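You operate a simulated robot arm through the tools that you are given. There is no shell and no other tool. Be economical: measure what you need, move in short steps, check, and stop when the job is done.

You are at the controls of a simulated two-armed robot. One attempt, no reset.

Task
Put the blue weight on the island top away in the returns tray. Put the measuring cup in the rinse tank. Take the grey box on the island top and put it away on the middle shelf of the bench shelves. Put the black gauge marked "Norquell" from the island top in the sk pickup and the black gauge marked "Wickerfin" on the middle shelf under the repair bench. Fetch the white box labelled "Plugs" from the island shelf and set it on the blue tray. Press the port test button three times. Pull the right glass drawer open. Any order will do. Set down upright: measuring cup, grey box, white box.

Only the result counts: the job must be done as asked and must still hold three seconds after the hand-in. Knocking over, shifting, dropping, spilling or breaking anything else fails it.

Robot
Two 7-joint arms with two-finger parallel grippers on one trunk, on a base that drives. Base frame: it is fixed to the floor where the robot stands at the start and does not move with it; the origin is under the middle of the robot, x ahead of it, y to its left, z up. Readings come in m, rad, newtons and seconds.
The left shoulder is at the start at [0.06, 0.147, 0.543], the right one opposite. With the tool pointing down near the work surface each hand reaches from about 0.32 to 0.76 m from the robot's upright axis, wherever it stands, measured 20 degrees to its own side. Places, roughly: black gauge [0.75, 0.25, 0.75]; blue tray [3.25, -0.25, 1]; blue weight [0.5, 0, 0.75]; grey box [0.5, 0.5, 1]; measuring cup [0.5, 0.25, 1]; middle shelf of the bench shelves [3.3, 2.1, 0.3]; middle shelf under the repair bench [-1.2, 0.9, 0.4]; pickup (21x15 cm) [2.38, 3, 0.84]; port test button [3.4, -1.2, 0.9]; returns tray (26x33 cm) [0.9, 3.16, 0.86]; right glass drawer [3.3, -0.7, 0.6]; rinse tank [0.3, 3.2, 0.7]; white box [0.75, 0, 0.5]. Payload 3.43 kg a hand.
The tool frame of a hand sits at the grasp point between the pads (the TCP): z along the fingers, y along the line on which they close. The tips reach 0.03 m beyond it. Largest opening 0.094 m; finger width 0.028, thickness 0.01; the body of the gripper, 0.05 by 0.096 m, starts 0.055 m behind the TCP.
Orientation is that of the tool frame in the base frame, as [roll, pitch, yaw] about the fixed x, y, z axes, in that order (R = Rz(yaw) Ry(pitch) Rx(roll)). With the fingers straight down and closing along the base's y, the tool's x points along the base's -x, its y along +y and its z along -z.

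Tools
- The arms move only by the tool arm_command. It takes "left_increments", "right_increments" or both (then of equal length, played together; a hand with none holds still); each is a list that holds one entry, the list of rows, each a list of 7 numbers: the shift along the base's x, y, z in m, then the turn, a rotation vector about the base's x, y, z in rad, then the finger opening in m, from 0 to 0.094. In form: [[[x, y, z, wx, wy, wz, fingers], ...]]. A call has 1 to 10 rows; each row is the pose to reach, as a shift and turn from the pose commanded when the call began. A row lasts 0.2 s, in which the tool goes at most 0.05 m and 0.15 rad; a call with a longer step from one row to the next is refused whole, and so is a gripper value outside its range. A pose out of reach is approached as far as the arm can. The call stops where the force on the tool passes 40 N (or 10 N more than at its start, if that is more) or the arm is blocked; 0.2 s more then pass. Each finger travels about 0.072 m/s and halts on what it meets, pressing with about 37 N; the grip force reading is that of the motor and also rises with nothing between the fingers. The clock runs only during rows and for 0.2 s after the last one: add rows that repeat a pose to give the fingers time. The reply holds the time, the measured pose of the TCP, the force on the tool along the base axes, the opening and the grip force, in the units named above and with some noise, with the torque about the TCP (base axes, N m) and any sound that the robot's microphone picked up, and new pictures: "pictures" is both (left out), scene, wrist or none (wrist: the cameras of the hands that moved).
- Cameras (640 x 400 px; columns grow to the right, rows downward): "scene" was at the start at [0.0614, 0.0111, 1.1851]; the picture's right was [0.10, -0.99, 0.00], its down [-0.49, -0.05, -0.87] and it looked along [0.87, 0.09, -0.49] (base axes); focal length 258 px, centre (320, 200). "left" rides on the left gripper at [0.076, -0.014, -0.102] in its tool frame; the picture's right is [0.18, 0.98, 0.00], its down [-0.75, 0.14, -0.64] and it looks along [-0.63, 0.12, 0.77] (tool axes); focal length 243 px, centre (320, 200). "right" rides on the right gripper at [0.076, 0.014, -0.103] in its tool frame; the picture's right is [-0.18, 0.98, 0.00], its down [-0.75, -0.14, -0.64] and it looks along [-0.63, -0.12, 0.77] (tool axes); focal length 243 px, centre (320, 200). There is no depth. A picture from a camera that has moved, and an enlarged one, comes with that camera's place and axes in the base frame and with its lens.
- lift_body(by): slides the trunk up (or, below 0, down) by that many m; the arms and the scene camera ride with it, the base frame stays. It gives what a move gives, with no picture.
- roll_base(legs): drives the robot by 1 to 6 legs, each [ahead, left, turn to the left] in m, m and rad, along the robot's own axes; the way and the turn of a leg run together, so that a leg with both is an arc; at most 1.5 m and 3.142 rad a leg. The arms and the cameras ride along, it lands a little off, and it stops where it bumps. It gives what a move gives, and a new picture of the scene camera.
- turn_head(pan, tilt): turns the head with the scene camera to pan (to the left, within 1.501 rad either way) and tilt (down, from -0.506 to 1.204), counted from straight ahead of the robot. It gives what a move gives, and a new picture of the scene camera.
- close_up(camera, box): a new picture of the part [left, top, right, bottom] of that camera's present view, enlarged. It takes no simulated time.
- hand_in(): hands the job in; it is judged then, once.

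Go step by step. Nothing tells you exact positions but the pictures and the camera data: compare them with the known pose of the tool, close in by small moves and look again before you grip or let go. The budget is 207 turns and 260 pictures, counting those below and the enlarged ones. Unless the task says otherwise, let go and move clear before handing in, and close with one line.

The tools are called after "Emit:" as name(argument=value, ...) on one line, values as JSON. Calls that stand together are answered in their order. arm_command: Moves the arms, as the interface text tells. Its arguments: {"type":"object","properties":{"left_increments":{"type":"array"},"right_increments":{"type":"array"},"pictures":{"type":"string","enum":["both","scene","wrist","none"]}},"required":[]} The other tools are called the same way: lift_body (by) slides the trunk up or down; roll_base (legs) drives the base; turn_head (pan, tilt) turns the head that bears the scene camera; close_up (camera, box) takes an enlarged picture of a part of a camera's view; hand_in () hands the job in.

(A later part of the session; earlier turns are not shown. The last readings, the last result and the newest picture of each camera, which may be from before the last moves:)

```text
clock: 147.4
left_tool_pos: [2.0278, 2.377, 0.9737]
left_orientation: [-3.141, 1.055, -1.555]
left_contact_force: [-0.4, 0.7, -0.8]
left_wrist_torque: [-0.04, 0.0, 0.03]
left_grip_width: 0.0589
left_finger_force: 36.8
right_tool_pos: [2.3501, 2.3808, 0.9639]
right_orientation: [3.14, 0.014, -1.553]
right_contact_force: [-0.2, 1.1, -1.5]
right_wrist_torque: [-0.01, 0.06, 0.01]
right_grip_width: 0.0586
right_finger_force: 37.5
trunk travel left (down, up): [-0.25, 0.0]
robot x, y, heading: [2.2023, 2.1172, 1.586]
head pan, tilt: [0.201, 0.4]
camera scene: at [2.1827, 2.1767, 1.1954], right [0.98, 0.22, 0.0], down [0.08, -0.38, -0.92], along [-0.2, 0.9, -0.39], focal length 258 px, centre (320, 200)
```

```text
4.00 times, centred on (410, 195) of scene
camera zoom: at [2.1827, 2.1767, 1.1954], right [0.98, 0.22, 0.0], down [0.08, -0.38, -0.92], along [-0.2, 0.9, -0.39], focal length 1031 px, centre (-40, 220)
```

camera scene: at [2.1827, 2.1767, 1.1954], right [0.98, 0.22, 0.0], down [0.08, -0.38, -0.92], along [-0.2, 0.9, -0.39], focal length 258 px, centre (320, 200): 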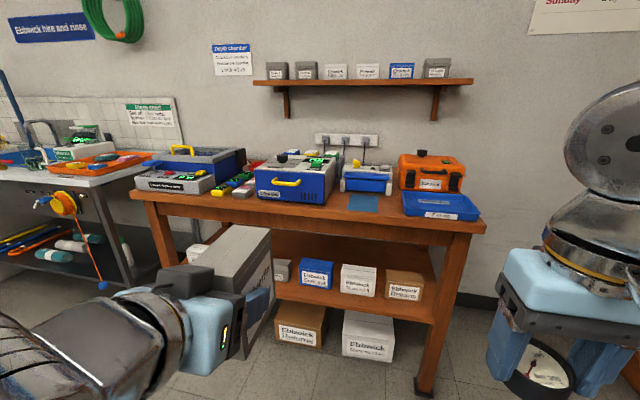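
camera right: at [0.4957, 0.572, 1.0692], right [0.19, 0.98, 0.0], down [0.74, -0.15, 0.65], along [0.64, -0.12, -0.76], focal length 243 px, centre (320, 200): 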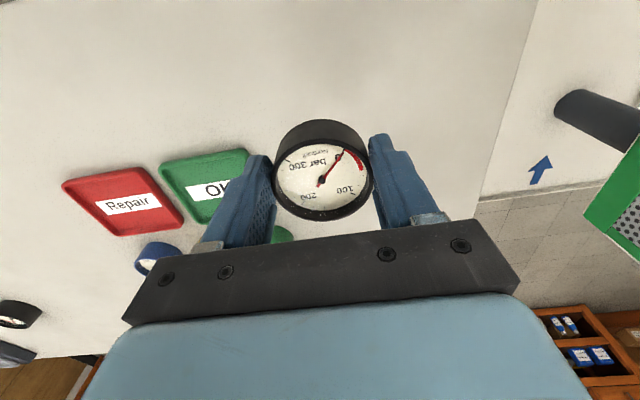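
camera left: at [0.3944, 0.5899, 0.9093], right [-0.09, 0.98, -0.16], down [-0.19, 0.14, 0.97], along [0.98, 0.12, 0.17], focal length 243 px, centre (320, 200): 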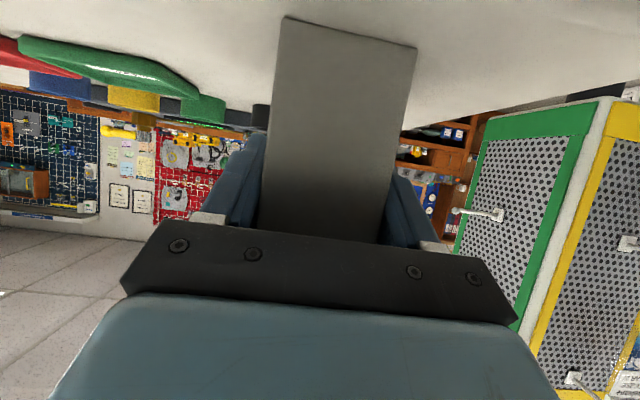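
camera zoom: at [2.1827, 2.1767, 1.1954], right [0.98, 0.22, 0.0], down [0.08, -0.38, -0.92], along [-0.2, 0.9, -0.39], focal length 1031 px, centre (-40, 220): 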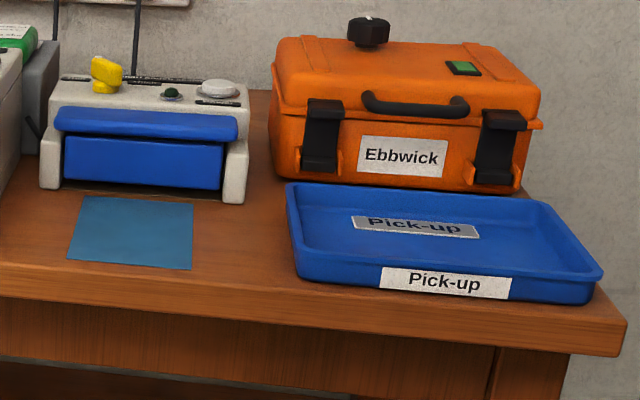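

It is the Pick-up tray, centre near (2.40, 3.0), with an orange case behind. I drive forward 0.38 m.

Emit:
roll_base(legs=[[0.38, 0, -0.015]])

Emit:
turn_head(pan=-0.1, tilt=0.6)

```text
clock: 149.8
left_tool_pos: [2.0334, 2.7503, 0.9734]
left_orientation: [-3.141, 1.056, -1.582]
left_contact_force: [-0.3, -1.3, -1.6]
left_wrist_torque: [-0.06, -0.01, 0.01]
left_grip_width: 0.0591
left_finger_force: 36.9
right_tool_pos: [2.3575, 2.7467, 0.9644]
right_orientation: [3.14, 0.013, -1.582]
right_contact_force: [-0.4, 0.1, -1.4]
right_wrist_torque: [-0.02, 0.02, 0.02]
right_grip_width: 0.0586
right_finger_force: 37.1
trunk travel left (down, up): [-0.25, 0.0]
robot x, y, heading: [2.2014, 2.48, 1.561]
head pan, tilt: [0.201, 0.4]
camera scene: at [2.183, 2.546, 1.1954], right [0.98, 0.19, 0.0], down [0.07, -0.38, -0.92], along [-0.17, 0.9, -0.39], focal length 258 px, centre (320, 200)
```

scene: 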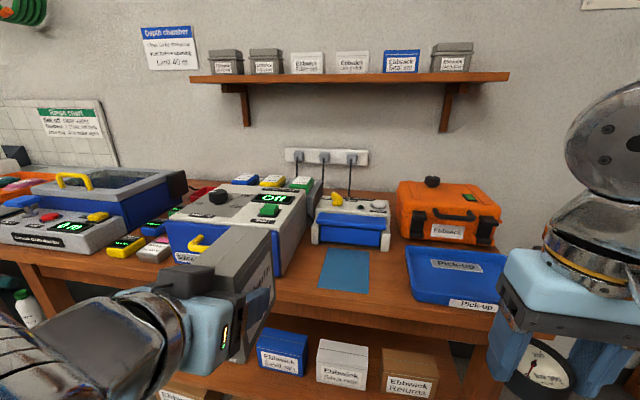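

```text
clock: 150.6
left_tool_pos: [2.034, 2.7499, 0.9744]
left_orientation: [3.141, 1.057, -1.583]
left_contact_force: [0.1, -0.2, -2.3]
left_wrist_torque: [-0.04, 0.02, 0.0]
left_grip_width: 0.059
left_finger_force: 37.0
right_tool_pos: [2.3588, 2.7462, 0.9638]
right_orientation: [3.139, 0.014, -1.58]
right_contact_force: [0.8, -0.6, -2.1]
right_wrist_torque: [0.02, 0.0, -0.03]
right_grip_width: 0.0586
right_finger_force: 36.6
trunk travel left (down, up): [-0.25, 0.0]
robot x, y, heading: [2.1996, 2.4818, 1.56]
head pan, tilt: [-0.099, 0.6]
camera scene: at [2.2102, 2.543, 1.1772], right [0.99, -0.11, 0.0], down [-0.06, -0.56, -0.83], along [0.09, 0.82, -0.56], focal length 258 px, centre (320, 200)
```

scene: 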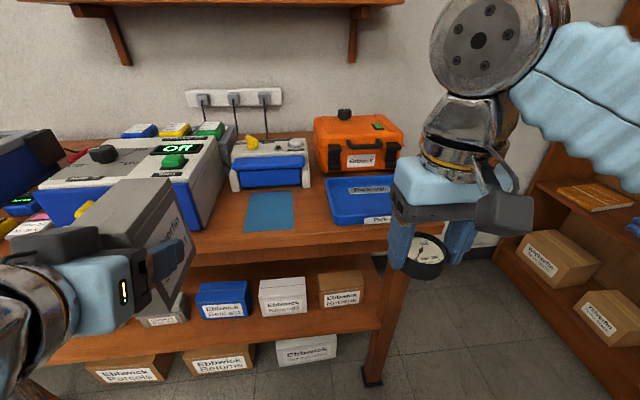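

The tray centre is about (2.376, 3.0). I carry the gauge over it.

Emit:
arm_command(right_increments=[[[0.01, 0.04, 0, 0, 0, 0, 0.03], [0.018, 0.08, -0.005, 0, 0, 0, 0.03], [0.018, 0.12, -0.01, 0, 0, 0, 0.03], [0.018, 0.16, -0.018, 0, 0, 0, 0.03], [0.018, 0.2, -0.027, 0, 0, 0, 0.03], [0.018, 0.235, -0.037, 0, 0, 0, 0.03], [0.018, 0.25, -0.045, 0, 0, 0, 0.03]]], pictures="wrist")

```text
clock: 152.2
left_tool_pos: [2.0336, 2.75, 0.9745]
left_orientation: [3.141, 1.056, -1.582]
left_contact_force: [-0.3, -0.7, -2.5]
left_wrist_torque: [-0.07, 0.02, 0.0]
left_grip_width: 0.0591
left_finger_force: 37.2
right_tool_pos: [2.3764, 2.9962, 0.9193]
right_orientation: [3.141, 0.015, -1.58]
right_contact_force: [0.3, 0.8, -1.5]
right_wrist_torque: [-0.01, 0.0, 0.0]
right_grip_width: 0.0582
right_finger_force: 37.4
trunk travel left (down, up): [-0.25, 0.0]
robot x, y, heading: [2.1983, 2.4843, 1.562]
head pan, tilt: [-0.099, 0.6]
camera right: at [2.3625, 2.9172, 1.0203], right [-0.98, 0.19, 0.0], down [0.15, 0.74, 0.65], along [0.12, 0.64, -0.76], focal length 243 px, centre (320, 200)
```

right: 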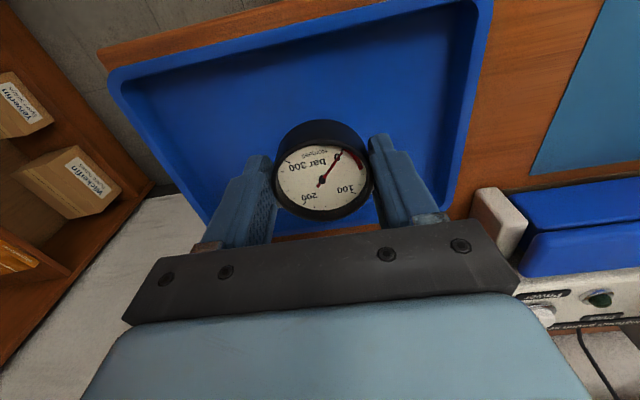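

Gauge is over the tray. I lower until contact and release.

Emit:
arm_command(right_increments=[[[0, 0.01, -0.015, 0, 0, 0, 0.03], [0, 0.015, -0.028, 0, 0, 0, 0.03], [0, 0.015, -0.034, 0, 0, 0, 0.03], [0, 0.015, -0.04, 0, 0, 0, 0.03], [0, 0.015, -0.046, 0, 0, 0, 0.03], [0, 0.015, -0.052, 0, 0, 0, 0.03]]], pictures="none")

```text
clock: 153.5
left_tool_pos: [2.0335, 2.7496, 0.9746]
left_orientation: [-3.14, 1.056, -1.582]
left_contact_force: [0.2, -0.6, -1.6]
left_wrist_torque: [-0.02, -0.01, 0.0]
left_grip_width: 0.059
left_finger_force: 36.9
right_tool_pos: [2.3749, 3.0087, 0.8765]
right_orientation: [3.136, 0.026, -1.583]
right_contact_force: [-1.1, -2.7, 17.4]
right_wrist_torque: [-0.25, -0.36, 0.0]
right_grip_width: 0.0584
right_finger_force: 36.7
trunk travel left (down, up): [-0.25, 0.0]
robot x, y, heading: [2.198, 2.4826, 1.563]
head pan, tilt: [-0.099, 0.6]
stopped in row 6 (right hand): the force on the tool passed its limit at 45 N (the readings are from after the stop); the commanded pose is now the measured one
```

Emit:
arm_command(right_increments=[[[0, 0, 0.002, 0, 0, 0, 0.065], [0, 0, 0.002, 0, 0, 0, 0.08], [0, 0, 0.002, 0, 0, 0, 0.08], [0, 0, 0.03, 0, 0, 0, 0.08], [0, -0.01, 0.06, 0, 0, 0, 0.08], [0, -0.05, 0.075, 0, 0, 0, 0.08], [0, -0.1, 0.08, 0, 0, 0, 0.08], [0, -0.14, 0.085, 0, 0, 0, 0.08], [0, -0.18, 0.085, 0, 0, 0, 0.08], [0, -0.22, 0.085, 0, 0, 0, 0.08]]], pictures="scene")

```text
refused: row 7 steps farther than a row can; nothing moved
```

Emit:
arm_command(right_increments=[[[0, 0, 0.002, 0, 0, 0, 0.065], [0, 0, 0.002, 0, 0, 0, 0.08], [0, 0, 0.002, 0, 0, 0, 0.08], [0, 0, 0.03, 0, 0, 0, 0.08], [0, -0.01, 0.055, 0, 0, 0, 0.08], [0, -0.05, 0.075, 0, 0, 0, 0.08], [0, -0.09, 0.08, 0, 0, 0, 0.08], [0, -0.13, 0.085, 0, 0, 0, 0.08], [0, -0.17, 0.085, 0, 0, 0, 0.08], [0, -0.21, 0.085, 0, 0, 0, 0.08]]], pictures="scene")

```text
clock: 155.7
left_tool_pos: [2.0342, 2.7497, 0.9748]
left_orientation: [-3.141, 1.057, -1.583]
left_contact_force: [0.1, -0.6, -2.0]
left_wrist_torque: [-0.07, -0.02, -0.01]
left_grip_width: 0.0588
left_finger_force: 36.8
right_tool_pos: [2.3753, 2.8004, 0.9539]
right_orientation: [3.137, 0.021, -1.58]
right_contact_force: [-0.4, 0.1, -0.7]
right_wrist_torque: [-0.04, -0.01, -0.02]
right_grip_width: 0.0802
right_finger_force: 0.0
trunk travel left (down, up): [-0.25, 0.0]
robot x, y, heading: [2.199, 2.4857, 1.56]
head pan, tilt: [-0.099, 0.6]
camera scene: at [2.2101, 2.5433, 1.1772], right [0.99, -0.11, 0.0], down [-0.06, -0.56, -0.82], along [0.09, 0.82, -0.57], focal length 258 px, centre (320, 200)
```

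scene: 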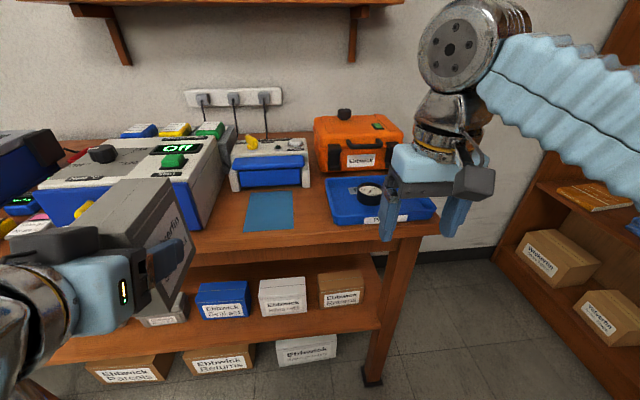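

Norquell is in the Pick-up tray. I back off, turn right to face the bench shelves and look.

Emit:
roll_base(legs=[[-0.45, 0, 0], [0, 0, -1.56]])

Emit:
turn_head(pan=0.0, tilt=0.45)

```text
clock: 162.3
left_tool_pos: [2.4677, 2.1866, 0.9758]
left_orientation: [3.141, 1.055, 3.118]
left_contact_force: [0.6, -0.3, -2.2]
left_wrist_torque: [0.02, 0.05, -0.03]
left_grip_width: 0.0589
left_finger_force: 37.1
right_tool_pos: [2.5142, 1.8442, 0.9546]
right_orientation: [3.135, 0.022, 3.116]
right_contact_force: [0.4, 0.0, 0.0]
right_wrist_torque: [-0.02, -0.02, 0.02]
right_grip_width: 0.0801
right_finger_force: 0.1
trunk travel left (down, up): [-0.25, 0.0]
robot x, y, heading: [2.1994, 2.0213, -0.025]
head pan, tilt: [-0.099, 0.6]
camera scene: at [2.2568, 2.0162, 1.1772], right [-0.12, -0.99, 0.0], down [-0.56, 0.07, -0.83], along [0.82, -0.1, -0.56], focal length 258 px, centre (320, 200)
```

scene: 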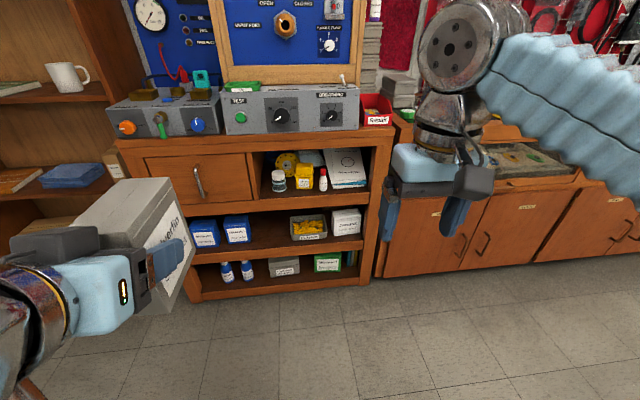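

```text
clock: 163.0
left_tool_pos: [2.4668, 2.1861, 0.9744]
left_orientation: [3.141, 1.056, 3.118]
left_contact_force: [0.9, 0.5, -2.5]
left_wrist_torque: [-0.03, 0.03, 0.03]
left_grip_width: 0.0591
left_finger_force: 36.7
right_tool_pos: [2.513, 1.8449, 0.9545]
right_orientation: [3.136, 0.022, 3.118]
right_contact_force: [-0.3, -0.2, -0.3]
right_wrist_torque: [0.01, 0.03, 0.01]
right_grip_width: 0.08
right_finger_force: 0.1
trunk travel left (down, up): [-0.25, 0.0]
robot x, y, heading: [2.1964, 2.0232, -0.021]
head pan, tilt: [0.0, 0.45]
camera scene: at [2.261, 2.0248, 1.1907], right [-0.02, -1.0, 0.0], down [-0.44, 0.01, -0.9], along [0.9, -0.02, -0.44], focal length 258 px, centre (320, 200)
```

scene: 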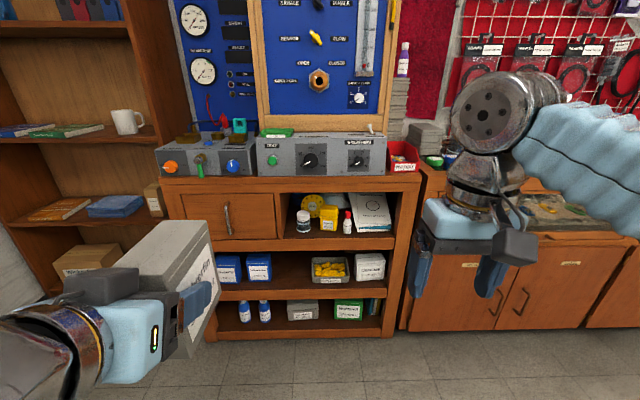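

The middle shelf (z≈0.30–0.56, front at x≈3.14) has a free gap at y≈2.04–2.23. I drive closer, lower the trunk and then the hand.

Emit:
roll_base(legs=[[0.38, -0.03, 0.022]])

Emit:
lift_body(by=-0.24)

Emit:
arm_command(left_increments=[[[0, 0, -0.05, 0, 0, 0, 0.04], [0, 0, -0.1, 0, 0, 0, 0.04], [0, 0, -0.15, 0, 0, 0, 0.04], [0, -0.01, -0.2, 0, 0, 0, 0.04], [0, -0.02, -0.24, 0, 0, 0, 0.04], [0, -0.03, -0.28, 0, 0, 0, 0.04]]], pictures="both")

```text
clock: 165.4
left_tool_pos: [2.8418, 2.156, 0.9745]
left_orientation: [3.141, 1.055, 3.135]
left_contact_force: [0.0, -0.5, -2.2]
left_wrist_torque: [0.0, 0.05, -0.02]
left_grip_width: 0.059
left_finger_force: 37.3
right_tool_pos: [2.8955, 1.8143, 0.9554]
right_orientation: [3.137, 0.023, 3.135]
right_contact_force: [1.0, 0.6, -0.1]
right_wrist_torque: [0.0, 0.01, -0.01]
right_grip_width: 0.08
right_finger_force: 0.2
trunk travel left (down, up): [-0.25, 0.0]
robot x, y, heading: [2.5747, 1.9868, -0.007]
head pan, tilt: [0.0, 0.45]
camera scene: at [2.6399, 1.9907, 1.1907], right [-0.01, -1.0, 0.0], down [-0.44, 0.0, -0.9], along [0.9, -0.01, -0.44], focal length 258 px, centre (320, 200)
```

scene: 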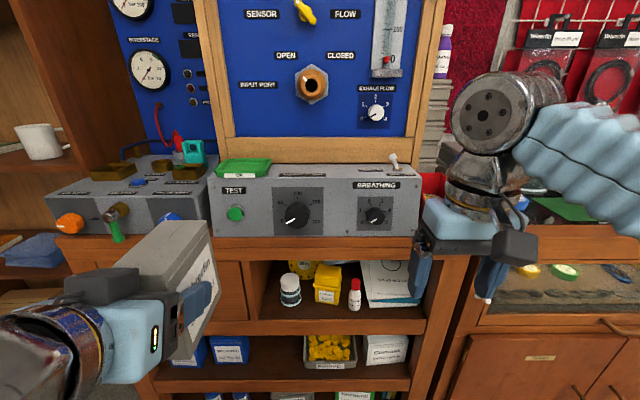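

```text
clock: 167.9
left_tool_pos: [2.8416, 2.1553, 0.7333]
left_orientation: [3.141, 1.056, 3.134]
left_contact_force: [0.5, -0.2, -2.5]
left_wrist_torque: [0.01, 0.05, -0.01]
left_grip_width: 0.059
left_finger_force: 36.6
right_tool_pos: [2.8956, 1.8156, 0.7157]
right_orientation: [3.138, 0.022, 3.134]
right_contact_force: [0.1, 0.7, 0.4]
right_wrist_torque: [-0.03, -0.02, -0.03]
right_grip_width: 0.0801
right_finger_force: 0.0
trunk travel left (down, up): [-0.01, 0.24]
robot x, y, heading: [2.5759, 1.9867, -0.013]
head pan, tilt: [0.0, 0.45]
```

```text
refused: row 4 steps farther than a row can; nothing moved
```

Emit:
arm_command(left_increments=[[[0, 0, -0.045, 0, 0, 0, 0.04], [0, 0, -0.09, 0, 0, 0, 0.04], [0, 0, -0.135, 0, 0, 0, 0.04], [0, -0.01, -0.18, 0, 0, 0, 0.04], [0, -0.02, -0.225, 0, 0, 0, 0.04], [0, -0.02, -0.27, 0, 0, 0, 0.04]]], pictures="both")

```text
clock: 169.3
left_tool_pos: [2.8731, 2.0992, 0.591]
left_orientation: [-3.14, 1.054, 3.138]
left_contact_force: [1.0, 1.1, -0.9]
left_wrist_torque: [0.06, 0.03, 0.02]
left_grip_width: 0.0589
left_finger_force: 36.9
left hand out of reach, approached as far as the arm can: row 3, 4, 5, 6
right_tool_pos: [2.896, 1.816, 0.7142]
right_orientation: [3.136, 0.023, 3.136]
right_contact_force: [-0.1, 0.6, 0.6]
right_wrist_torque: [-0.01, -0.02, 0.03]
right_grip_width: 0.0802
right_finger_force: 0.1
trunk travel left (down, up): [-0.01, 0.24]
robot x, y, heading: [2.5765, 1.9902, -0.001]
head pan, tilt: [0.0, 0.45]
camera scene: at [2.6399, 1.9908, 0.9507], right [-0.01, -1.0, 0.0], down [-0.44, 0.0, -0.9], along [0.9, -0.01, -0.44], focal length 258 px, centre (320, 200)
camera left: at [2.7461, 2.0845, 0.576], right [-0.08, 0.98, -0.16], down [-0.19, 0.14, 0.97], along [0.98, 0.11, 0.17], focal length 243 px, centre (320, 200)
```

scene: 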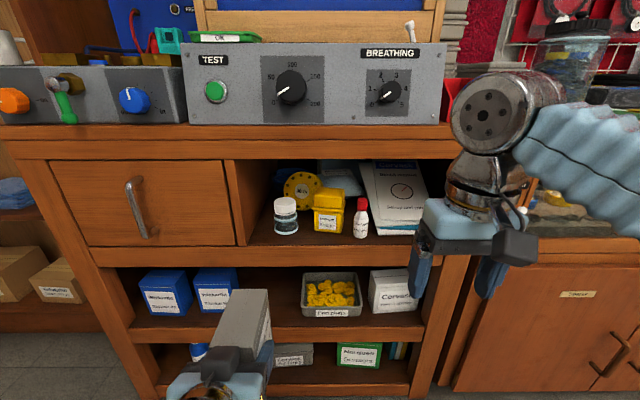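
left: 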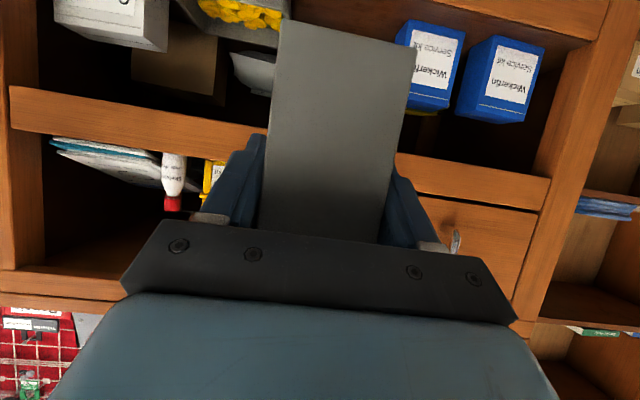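

The hand is too near the body to go that low; I back off and extend the arm instead.

Emit:
roll_base(legs=[[-0.14, 0, 0]])

Emit:
arm_command(left_increments=[[[0.045, 0.0, 0, 0, 0, 0, 0.04], [0.09, 0.01, -0.01, 0, 0, 0, 0.04], [0.12, 0.02, -0.04, 0, 0, 0, 0.04], [0.14, 0.03, -0.08, 0, 0, 0, 0.04], [0.15, 0.03, -0.12, 0, 0, 0, 0.04], [0.15, 0.03, -0.16, 0, 0, 0, 0.04], [0.15, 0.03, -0.185, 0, 0, 0, 0.04]]], pictures="both")

```text
clock: 170.7
left_tool_pos: [2.7288, 2.1, 0.5907]
left_orientation: [-3.141, 1.055, 3.134]
left_contact_force: [1.1, 0.2, -2.0]
left_wrist_torque: [0.03, 0.07, -0.02]
left_grip_width: 0.059
left_finger_force: 37.4
right_tool_pos: [2.7531, 1.815, 0.7148]
right_orientation: [3.136, 0.023, 3.134]
right_contact_force: [1.0, -0.2, -0.2]
right_wrist_torque: [0.01, 0.0, 0.01]
right_grip_width: 0.08
right_finger_force: 0.1
trunk travel left (down, up): [-0.01, 0.24]
robot x, y, heading: [2.434, 1.9916, -0.005]
head pan, tilt: [0.0, 0.45]
camera scene: at [2.498, 1.9916, 0.9507], right [-0.01, -1.0, 0.0], down [-0.44, 0.0, -0.9], along [0.9, -0.01, -0.44], focal length 258 px, centre (320, 200)
```

scene: 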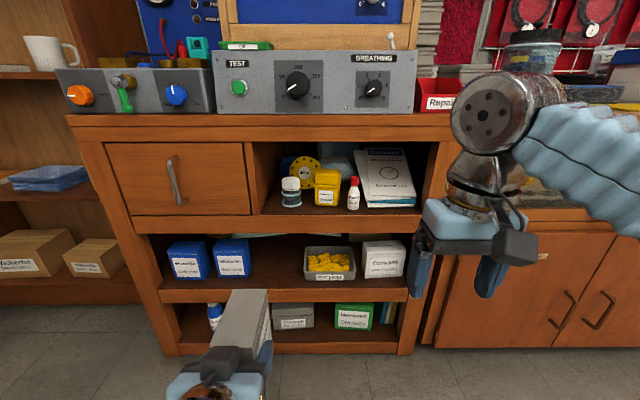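

```text
clock: 172.3
left_tool_pos: [2.9174, 2.1165, 0.4159]
left_orientation: [3.141, 1.052, 3.134]
left_contact_force: [0.5, -0.8, -3.1]
left_wrist_torque: [-0.01, 0.03, 0.03]
left_grip_width: 0.059
left_finger_force: 36.4
left hand out of reach, approached as far as the arm can: row 5, 6, 7
right_tool_pos: [2.7531, 1.8156, 0.7145]
right_orientation: [3.135, 0.022, 3.134]
right_contact_force: [0.0, 0.0, -0.6]
right_wrist_torque: [-0.04, -0.02, -0.03]
right_grip_width: 0.08
right_finger_force: 0.1
trunk travel left (down, up): [-0.01, 0.24]
robot x, y, heading: [2.4367, 1.9911, -0.005]
head pan, tilt: [0.0, 0.45]
camera scene: at [2.498, 1.9917, 0.9508], right [-0.01, -1.0, 0.0], down [-0.44, 0.0, -0.9], along [0.9, -0.01, -0.44], focal length 258 px, centre (320, 200)
camera left: at [2.7899, 2.1021, 0.4022], right [-0.08, 0.98, -0.16], down [-0.18, 0.14, 0.97], along [0.98, 0.11, 0.17], focal length 243 px, centre (320, 200)
```

scene: 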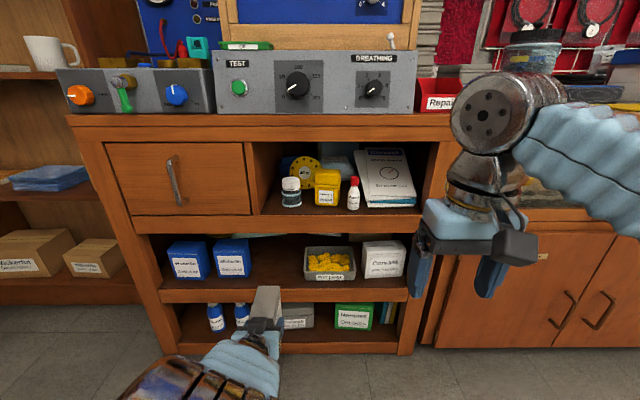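
left: 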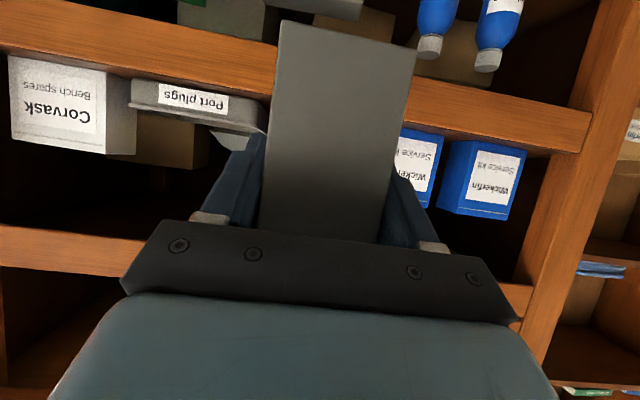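

The hand is at shelf height now. I roll forward 0.12 m and check alignment before inserting.

Emit:
roll_base(legs=[[0.12, 0.01, 0]])

Emit:
close_up(camera="left", box=[0, 0, 640, 400])

```text
clock: 173.5
left_tool_pos: [3.0366, 2.1274, 0.4174]
left_orientation: [3.139, 1.053, 3.137]
left_contact_force: [-0.5, -0.3, -2.6]
left_wrist_torque: [0.02, 0.09, 0.0]
left_grip_width: 0.0593
left_finger_force: 36.9
right_tool_pos: [2.8749, 1.8252, 0.7147]
right_orientation: [3.138, 0.023, 3.136]
right_contact_force: [-1.3, 0.4, -0.6]
right_wrist_torque: [-0.03, -0.04, 0.04]
right_grip_width: 0.08
right_finger_force: 0.1
trunk travel left (down, up): [-0.01, 0.24]
robot x, y, heading: [2.5575, 2.0004, -0.008]
head pan, tilt: [0.0, 0.45]
camera scene: at [2.619, 2.0012, 0.9507], right [-0.01, -1.0, 0.0], down [-0.44, 0.0, -0.9], along [0.9, 0.0, -0.44], focal length 258 px, centre (320, 200)
```

scene: 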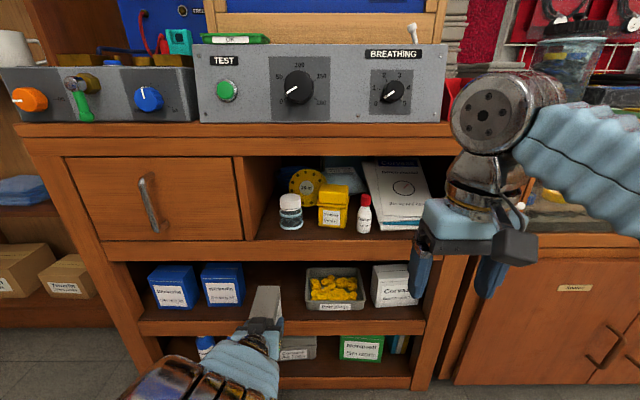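

```text
1.00 times, centred on (320, 200) of left (not enlarged: the box is as wide or as high as the picture)
camera zoom: at [2.9104, 2.1121, 0.4025], right [-0.09, 0.98, -0.16], down [-0.18, 0.14, 0.97], along [0.98, 0.11, 0.17], focal length 243 px, centre (320, 200)
```

zoom: 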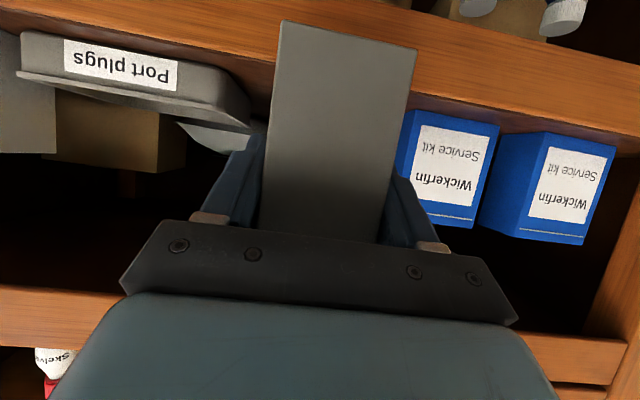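

Gap is y≈2.05–2.22. I nudge to y 2.138 and push the kit in.

Emit:
arm_command(left_increments=[[[0.03, 0.011, -0.008, 0, 0, 0, 0.04], [0.07, 0.011, -0.012, 0, 0, 0, 0.04], [0.11, 0.011, -0.014, 0, 0, 0, 0.04], [0.15, 0.011, -0.016, 0, 0, 0, 0.04]]], pictures="both")

```text
clock: 174.5
left_tool_pos: [3.1878, 2.1367, 0.4017]
left_orientation: [3.139, 1.051, 3.137]
left_contact_force: [0.0, -0.3, -1.1]
left_wrist_torque: [0.03, 0.06, 0.01]
left_grip_width: 0.0589
left_finger_force: 36.9
right_tool_pos: [2.8749, 1.8251, 0.7142]
right_orientation: [3.137, 0.023, 3.138]
right_contact_force: [-1.0, -0.6, 0.7]
right_wrist_torque: [0.02, -0.02, -0.01]
right_grip_width: 0.0799
right_finger_force: 0.0
trunk travel left (down, up): [-0.01, 0.24]
robot x, y, heading: [2.5572, 1.9981, -0.005]
head pan, tilt: [0.0, 0.45]
camera scene: at [2.6189, 2.0012, 0.9507], right [0.0, -1.0, 0.0], down [-0.44, 0.0, -0.9], along [0.9, 0.0, -0.44], focal length 258 px, centre (320, 200)
camera left: at [3.062, 2.1232, 0.3872], right [-0.09, 0.98, -0.16], down [-0.18, 0.14, 0.97], along [0.98, 0.11, 0.17], focal length 243 px, centre (320, 200)
```

scene: 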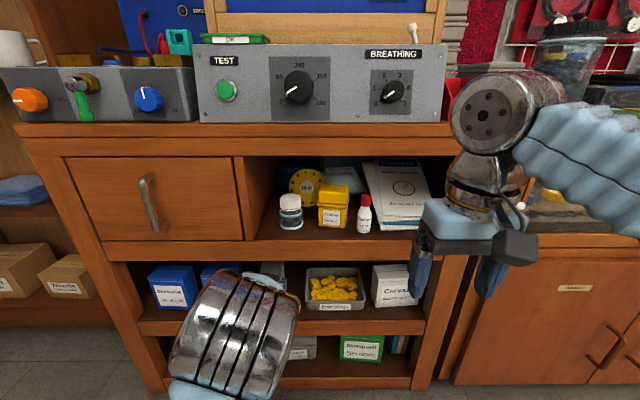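
left: 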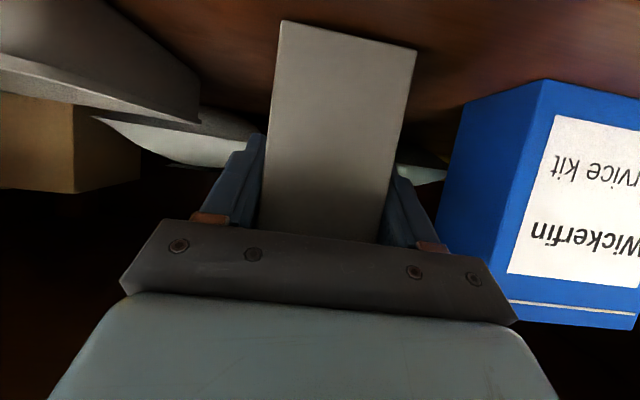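

It is in, no contact. I lower until it rests on the shelf.

Emit:
arm_command(left_increments=[[[0, 0, -0.008, 0, 0, 0, 0.04], [0, 0, -0.014, 0, 0, 0, 0.04], [0, 0, -0.02, 0, 0, 0, 0.04], [0, 0, -0.025, 0, 0, 0, 0.04], [0, 0, -0.03, 0, 0, 0, 0.04], [0, 0, -0.035, 0, 0, 0, 0.04], [0, 0, -0.04, 0, 0, 0, 0.04]]], pictures="wrist")

```text
clock: 175.1
left_tool_pos: [3.1897, 2.1368, 0.399]
left_orientation: [-3.132, 1.073, -3.139]
left_contact_force: [-2.5, 0.2, 20.3]
left_wrist_torque: [0.36, 0.74, -0.02]
left_grip_width: 0.0592
left_finger_force: 37.2
right_tool_pos: [2.8743, 1.8263, 0.7139]
right_orientation: [3.134, 0.023, 3.136]
right_contact_force: [0.6, 0.2, 0.0]
right_wrist_torque: [0.02, 0.01, 0.0]
right_grip_width: 0.0802
right_finger_force: 0.1
trunk travel left (down, up): [-0.01, 0.24]
robot x, y, heading: [2.5561, 2.0021, -0.008]
head pan, tilt: [0.0, 0.45]
stopped in row 2 (left hand): the force on the tool passed its limit at 42 N (the readings are from after the stop); the commanded pose is now the measured one
camera left: at [3.0644, 2.1231, 0.3818], right [-0.08, 0.98, -0.17], down [-0.2, 0.15, 0.97], along [0.98, 0.11, 0.19], focal length 243 px, centre (320, 200)
```

left: 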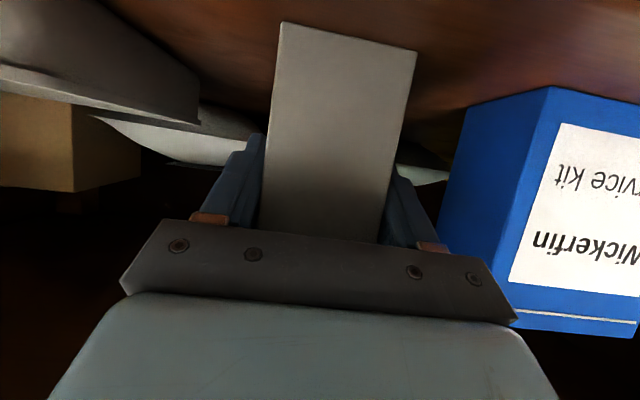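

Contact: the kit is resting on the shelf. I open moderately and withdraw straight back.

Emit:
arm_command(left_increments=[[[0, 0, 0, 0, 0.0, 0, 0.065], [0, 0, 0, 0, 0.0, 0, 0.08], [0, 0, 0, 0, 0.0, 0, 0.084], [0, 0, 0, 0, 0.0, 0, 0.084], [-0.03, 0, 0.003, 0, 0, 0, 0.084], [-0.07, 0, 0.005, 0, 0, 0, 0.084], [-0.11, 0, 0.005, 0, 0, 0, 0.084], [-0.15, 0, 0.005, 0, 0, 0, 0.084], [-0.19, 0, 0.005, 0, 0, 0, 0.084], [-0.22, 0, 0.005, 0, 0, 0, 0.084]]], pictures="both")

```text
clock: 177.2
left_tool_pos: [3.0343, 2.1202, 0.4183]
left_orientation: [-3.134, 1.065, -3.141]
left_contact_force: [0.1, -0.7, -0.9]
left_wrist_torque: [-0.01, 0.0, 0.01]
left_grip_width: 0.0841
left_finger_force: 0.1
left hand out of reach, approached as far as the arm can: row 8, 9, 10
right_tool_pos: [2.8756, 1.8257, 0.7144]
right_orientation: [3.136, 0.023, 3.136]
right_contact_force: [-0.7, 0.0, -0.2]
right_wrist_torque: [0.01, 0.03, -0.02]
right_grip_width: 0.0799
right_finger_force: 0.1
trunk travel left (down, up): [-0.01, 0.24]
robot x, y, heading: [2.5579, 2.0, -0.006]
head pan, tilt: [0.0, 0.45]
camera scene: at [2.6188, 2.0012, 0.9507], right [0.0, -1.0, 0.0], down [-0.44, 0.0, -0.9], along [0.9, 0.0, -0.44], focal length 258 px, centre (320, 200)
camera left: at [2.9093, 2.1052, 0.4033], right [-0.08, 0.98, -0.16], down [-0.2, 0.14, 0.97], along [0.98, 0.11, 0.18], focal length 243 px, centre (320, 200)
```

scene: 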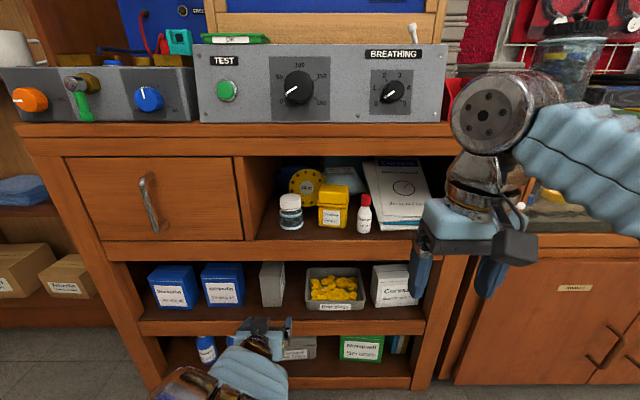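
left: 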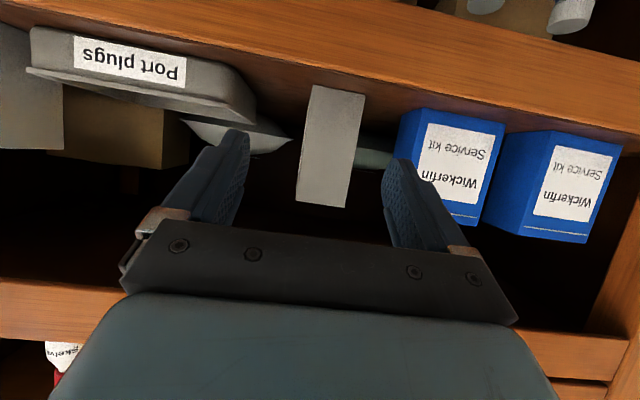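

The grey kit stands upright on the middle shelf. Next I raise the trunk, back off and slide south toward the drawer and button.

Emit:
roll_base(legs=[[-0.3, 0, 0.006]])

Emit:
lift_body(by=0.24)

Emit:
roll_base(legs=[[0, -1.5, 0], [0, -0.7, 0]])

Emit:
turn_head(pan=-0.45, tilt=0.3)

```text
clock: 179.3
left_tool_pos: [2.7281, 2.1225, 0.4191]
left_orientation: [-3.136, 1.065, -3.137]
left_contact_force: [0.4, -0.6, -0.8]
left_wrist_torque: [-0.03, -0.01, 0.01]
left_grip_width: 0.0838
left_finger_force: 0.0
right_tool_pos: [2.5713, 1.8284, 0.7144]
right_orientation: [3.137, 0.023, 3.14]
right_contact_force: [0.8, -0.2, -0.4]
right_wrist_torque: [0.0, 0.03, 0.0]
right_grip_width: 0.0802
right_finger_force: 0.1
trunk travel left (down, up): [-0.01, 0.24]
robot x, y, heading: [2.2481, 1.9989, 0.001]
head pan, tilt: [0.0, 0.45]
camera scene: at [2.3139, 2.0022, 0.9507], right [0.0, -1.0, 0.0], down [-0.44, 0.0, -0.9], along [0.9, 0.0, -0.44], focal length 258 px, centre (320, 200)
```

scene: 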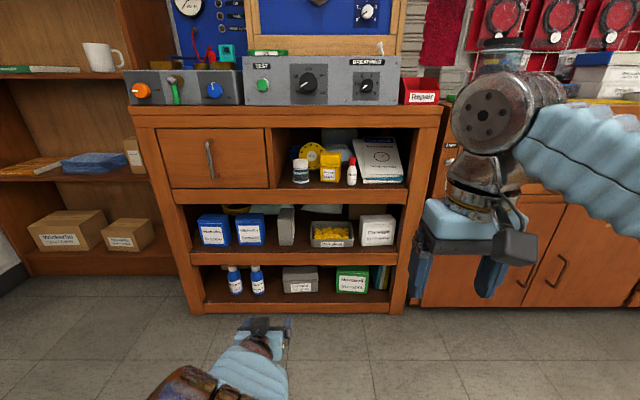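

```text
clock: 181.8
left_tool_pos: [2.7291, 2.1229, 0.6591]
left_orientation: [-3.136, 1.065, -3.137]
left_contact_force: [-0.5, 0.3, -0.6]
left_wrist_torque: [-0.02, -0.05, -0.03]
left_grip_width: 0.084
left_finger_force: 0.1
right_tool_pos: [2.5704, 1.8281, 0.9536]
right_orientation: [3.136, 0.022, 3.141]
right_contact_force: [0.0, -0.1, -0.9]
right_wrist_torque: [-0.02, -0.01, -0.04]
right_grip_width: 0.08
right_finger_force: 0.0
trunk travel left (down, up): [-0.25, 0.0]
robot x, y, heading: [2.251, 1.999, -0.001]
head pan, tilt: [0.0, 0.45]
```

```text
clock: 192.7
left_tool_pos: [2.7227, -0.0812, 0.659]
left_orientation: [-3.134, 1.065, 3.141]
left_contact_force: [-0.2, -0.1, 0.0]
left_wrist_torque: [0.02, 0.02, 0.03]
left_grip_width: 0.0837
left_finger_force: 0.1
right_tool_pos: [2.5632, -0.3756, 0.9552]
right_orientation: [3.139, 0.024, 3.137]
right_contact_force: [-0.2, -0.6, -0.2]
right_wrist_torque: [-0.02, -0.01, -0.01]
right_grip_width: 0.0801
right_finger_force: 0.0
trunk travel left (down, up): [-0.25, 0.0]
robot x, y, heading: [2.2445, -0.201, -0.008]
head pan, tilt: [0.0, 0.45]
camera scene: at [2.3066, -0.2002, 1.1907], right [0.0, -1.0, 0.0], down [-0.44, 0.0, -0.9], along [0.9, 0.0, -0.44], focal length 258 px, centre (320, 200)
```

scene: 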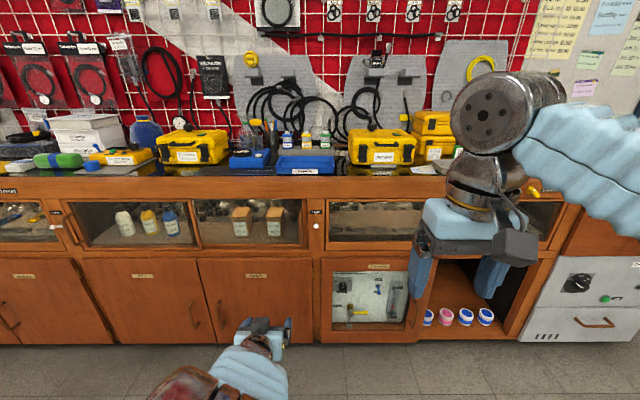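

```text
clock: 193.6
left_tool_pos: [2.7226, -0.0831, 0.6595]
left_orientation: [-3.137, 1.065, -3.141]
left_contact_force: [0.0, 0.2, 0.3]
left_wrist_torque: [0.0, 0.0, -0.02]
left_grip_width: 0.0844
left_finger_force: 0.1
right_tool_pos: [2.5634, -0.3758, 0.9544]
right_orientation: [3.135, 0.025, 3.137]
right_contact_force: [0.4, 1.3, 0.2]
right_wrist_torque: [-0.02, 0.0, 0.01]
right_grip_width: 0.0801
right_finger_force: 0.0
trunk travel left (down, up): [-0.25, 0.0]
robot x, y, heading: [2.2436, -0.2009, -0.011]
head pan, tilt: [-0.45, 0.3]
camera scene: at [2.2986, -0.2408, 1.2046], right [-0.44, -0.9, 0.0], down [-0.27, 0.13, -0.96], along [0.86, -0.42, -0.3], focal length 258 px, centre (320, 200)
```

scene: 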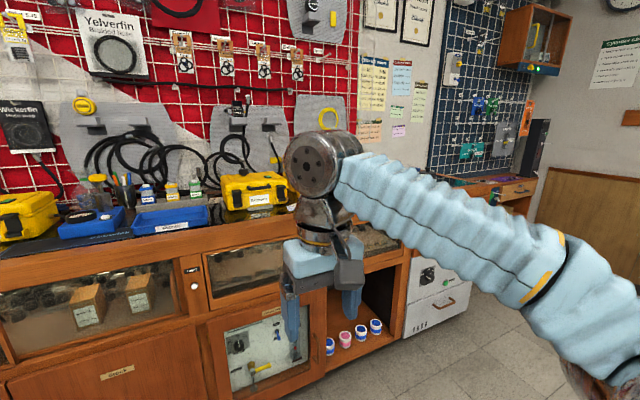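

I see the counter with blue trays and glass-fronted drawers, with a white panel unit further right. I slide further right and look.

Emit:
roll_base(legs=[[0, -0.8, 0.01]])

Emit:
turn_head(pan=0.25, tilt=0.35)

```text
clock: 197.8
left_tool_pos: [2.7141, -0.8819, 0.6597]
left_orientation: [-3.134, 1.066, 3.125]
left_contact_force: [1.1, -0.3, -0.3]
left_wrist_torque: [-0.01, 0.03, 0.0]
left_grip_width: 0.0839
left_finger_force: 0.0
right_tool_pos: [2.5485, -1.1716, 0.9547]
right_orientation: [3.137, 0.023, 3.118]
right_contact_force: [0.1, 0.2, -0.1]
right_wrist_torque: [-0.02, 0.0, 0.0]
right_grip_width: 0.0799
right_finger_force: 0.1
trunk travel left (down, up): [-0.25, 0.0]
robot x, y, heading: [2.2355, -0.9923, -0.024]
head pan, tilt: [-0.45, 0.3]
camera scene: at [2.2873, -1.0326, 1.2047], right [-0.46, -0.89, 0.0], down [-0.26, 0.13, -0.96], along [0.85, -0.43, -0.3], focal length 258 px, centre (320, 200)
```

scene: 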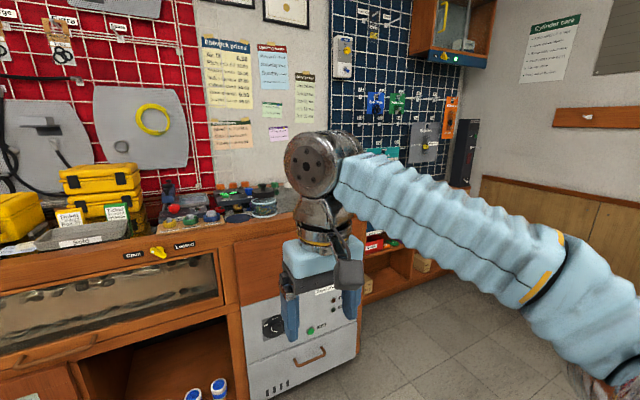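

```text
clock: 198.9
left_tool_pos: [2.7144, -0.8815, 0.6587]
left_orientation: [-3.136, 1.066, 3.123]
left_contact_force: [-0.4, 0.4, -0.5]
left_wrist_torque: [0.0, -0.04, 0.01]
left_grip_width: 0.0838
left_finger_force: 0.1
right_tool_pos: [2.5487, -1.1715, 0.9551]
right_orientation: [3.136, 0.023, 3.119]
right_contact_force: [-0.2, 1.6, 0.1]
right_wrist_torque: [-0.02, 0.0, 0.02]
right_grip_width: 0.0801
right_finger_force: 0.0
trunk travel left (down, up): [-0.25, 0.0]
robot x, y, heading: [2.2381, -0.9949, -0.024]
head pan, tilt: [0.25, 0.351]
camera scene: at [2.2949, -0.9692, 1.2], right [0.22, -0.97, 0.0], down [-0.33, -0.08, -0.94], along [0.92, 0.21, -0.34], focal length 258 px, centre (320, 200)
```

scene: 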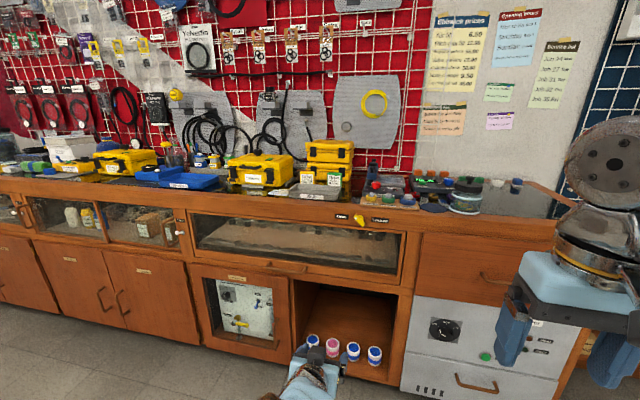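

The right glass drawer (with a lock knob "Open/Locked") and some fixtures on the counter to its right are in view. I zoom in on each.

Emit:
close_up(camera="scene", box=[350, 160, 550, 285])

Emit:
close_up(camera="scene", box=[180, 190, 420, 290])

Emit:
close_up(camera="scene", box=[400, 290, 560, 400])

```text
3.20 times, centred on (450, 222) of scene
camera zoom: at [2.2949, -0.9692, 1.2], right [0.22, -0.97, 0.0], down [-0.33, -0.08, -0.94], along [0.92, 0.21, -0.34], focal length 825 px, centre (-96, 128)
```

zoom: 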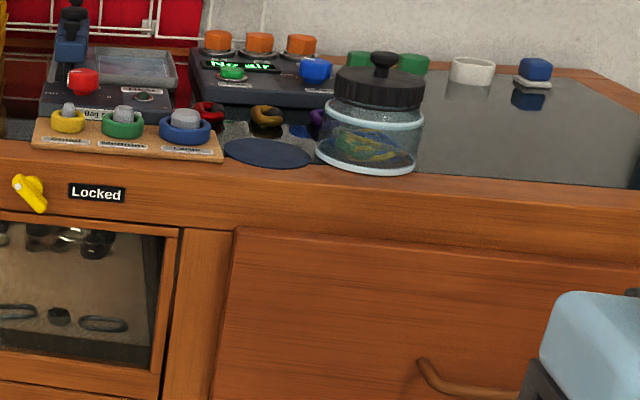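

```text
2.67 times, centred on (300, 240) of scene
camera zoom: at [2.2949, -0.9692, 1.2], right [0.22, -0.97, 0.0], down [-0.33, -0.08, -0.94], along [0.92, 0.21, -0.34], focal length 687 px, centre (373, 93)
```

zoom: 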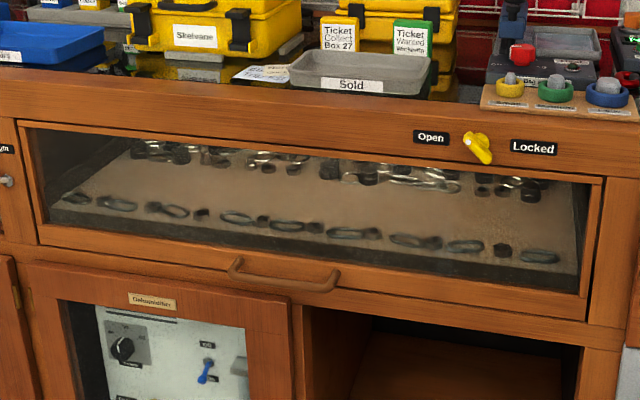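

```text
3.64 times, centred on (480, 345) of scene
camera zoom: at [2.2949, -0.9692, 1.2], right [0.22, -0.97, 0.0], down [-0.33, -0.08, -0.94], along [0.92, 0.21, -0.34], focal length 937 px, centre (-262, -327)
```

zoom: 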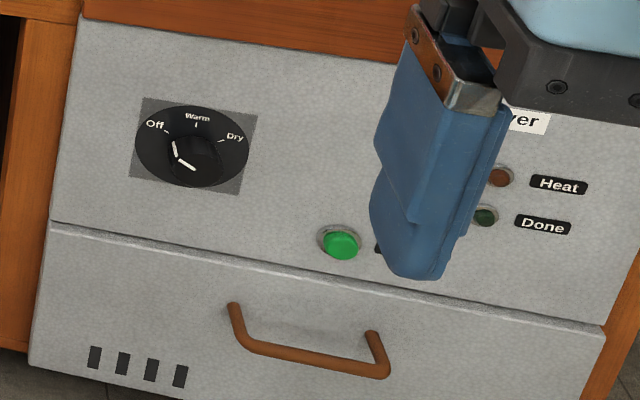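

The console with a "No air" display and a green button near (3.3, −1.14) is the likely port test; the drawer's lock knob must be read. I drive closer.

Emit:
roll_base(legs=[[0.3, 0, 0.024]])

Emit:
turn_head(pan=0.05, tilt=0.4)

Emit:
close_up(camera="scene", box=[220, 120, 420, 245])

```text
clock: 201.0
left_tool_pos: [3.0155, -0.871, 0.6604]
left_orientation: [-3.137, 1.065, -3.132]
left_contact_force: [-0.1, 0.0, 0.5]
left_wrist_torque: [0.0, -0.01, 0.0]
left_grip_width: 0.0841
left_finger_force: 0.0
right_tool_pos: [2.8574, -1.166, 0.9549]
right_orientation: [3.136, 0.022, -3.138]
right_contact_force: [-0.2, 0.8, -0.3]
right_wrist_torque: [0.02, -0.04, 0.0]
right_grip_width: 0.0803
right_finger_force: 0.0
trunk travel left (down, up): [-0.25, 0.0]
robot x, y, heading: [2.5388, -0.9978, -0.0]
head pan, tilt: [0.25, 0.351]
camera scene: at [2.5993, -0.9704, 1.2], right [0.25, -0.97, 0.0], down [-0.33, -0.09, -0.94], along [0.91, 0.24, -0.34], focal length 258 px, centre (320, 200)
```

scene: 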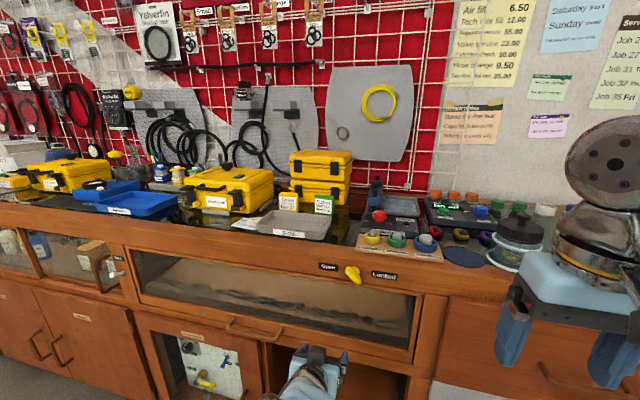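

```text
clock: 201.7
left_tool_pos: [3.0161, -0.8718, 0.659]
left_orientation: [-3.136, 1.065, -3.133]
left_contact_force: [-0.6, -0.2, 0.6]
left_wrist_torque: [-0.01, 0.0, 0.0]
left_grip_width: 0.084
left_finger_force: 0.1
right_tool_pos: [2.8589, -1.1666, 0.9541]
right_orientation: [3.137, 0.022, -3.137]
right_contact_force: [-0.4, 0.1, 0.2]
right_wrist_torque: [0.03, 0.02, -0.03]
right_grip_width: 0.0801
right_finger_force: 0.0
trunk travel left (down, up): [-0.25, 0.0]
robot x, y, heading: [2.5387, -0.9937, 0.006]
head pan, tilt: [0.051, 0.4]
camera scene: at [2.6018, -0.9886, 1.1954], right [0.06, -1.0, 0.0], down [-0.39, -0.02, -0.92], along [0.92, 0.05, -0.39], focal length 258 px, centre (320, 200)
```

scene: 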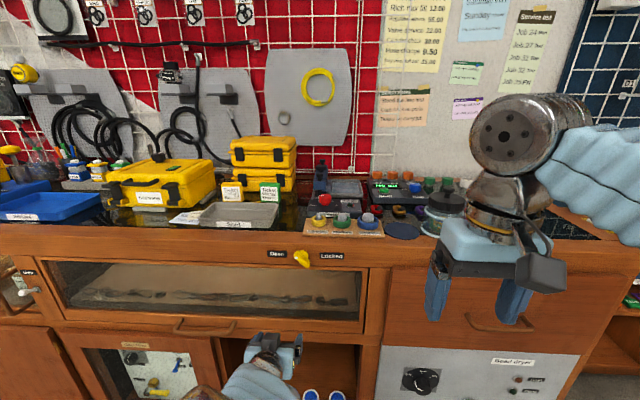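

```text
3.20 times, centred on (320, 182) of scene
camera zoom: at [2.6018, -0.9886, 1.1954], right [0.06, -1.0, 0.0], down [-0.39, -0.02, -0.92], along [0.92, 0.05, -0.39], focal length 825 px, centre (320, 256)
```

zoom: 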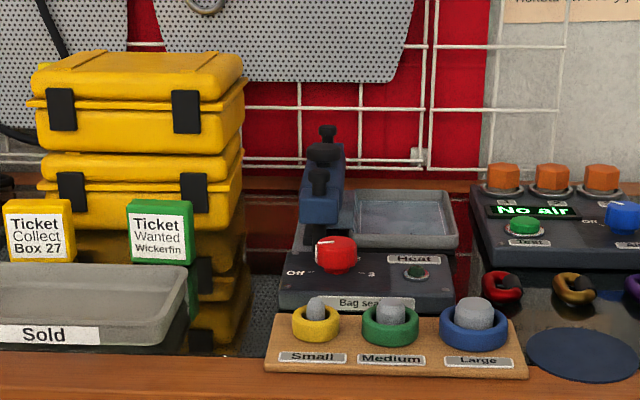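

The green "Test" button is on the "No air" console. I zoom on the lock knob, drawer handle and the rest of the console.

Emit:
close_up(camera="scene", box=[262, 240, 352, 275])

Emit:
close_up(camera="scene", box=[356, 165, 476, 240])

```text
7.11 times, centred on (307, 258) of scene
camera zoom: at [2.6018, -0.9886, 1.1954], right [0.06, -1.0, 0.0], down [-0.39, -0.02, -0.92], along [0.92, 0.05, -0.39], focal length 1833 px, centre (412, -209)
```

zoom: 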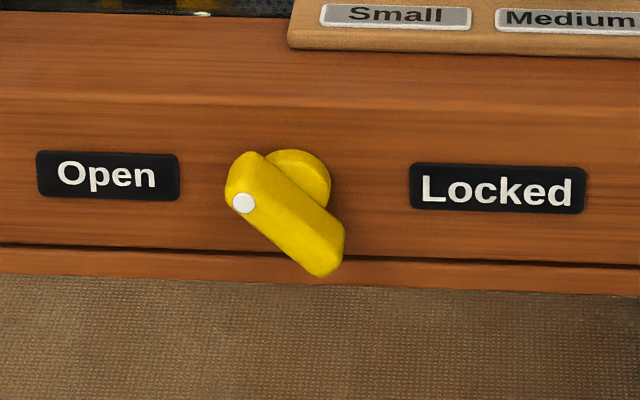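

```text
5.33 times, centred on (416, 202) of scene
camera zoom: at [2.6018, -0.9886, 1.1954], right [0.06, -1.0, 0.0], down [-0.39, -0.02, -0.92], along [0.92, 0.05, -0.39], focal length 1375 px, centre (-192, 187)
```

zoom: 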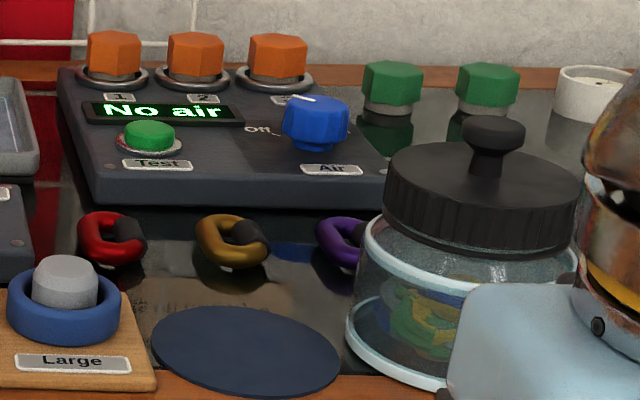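

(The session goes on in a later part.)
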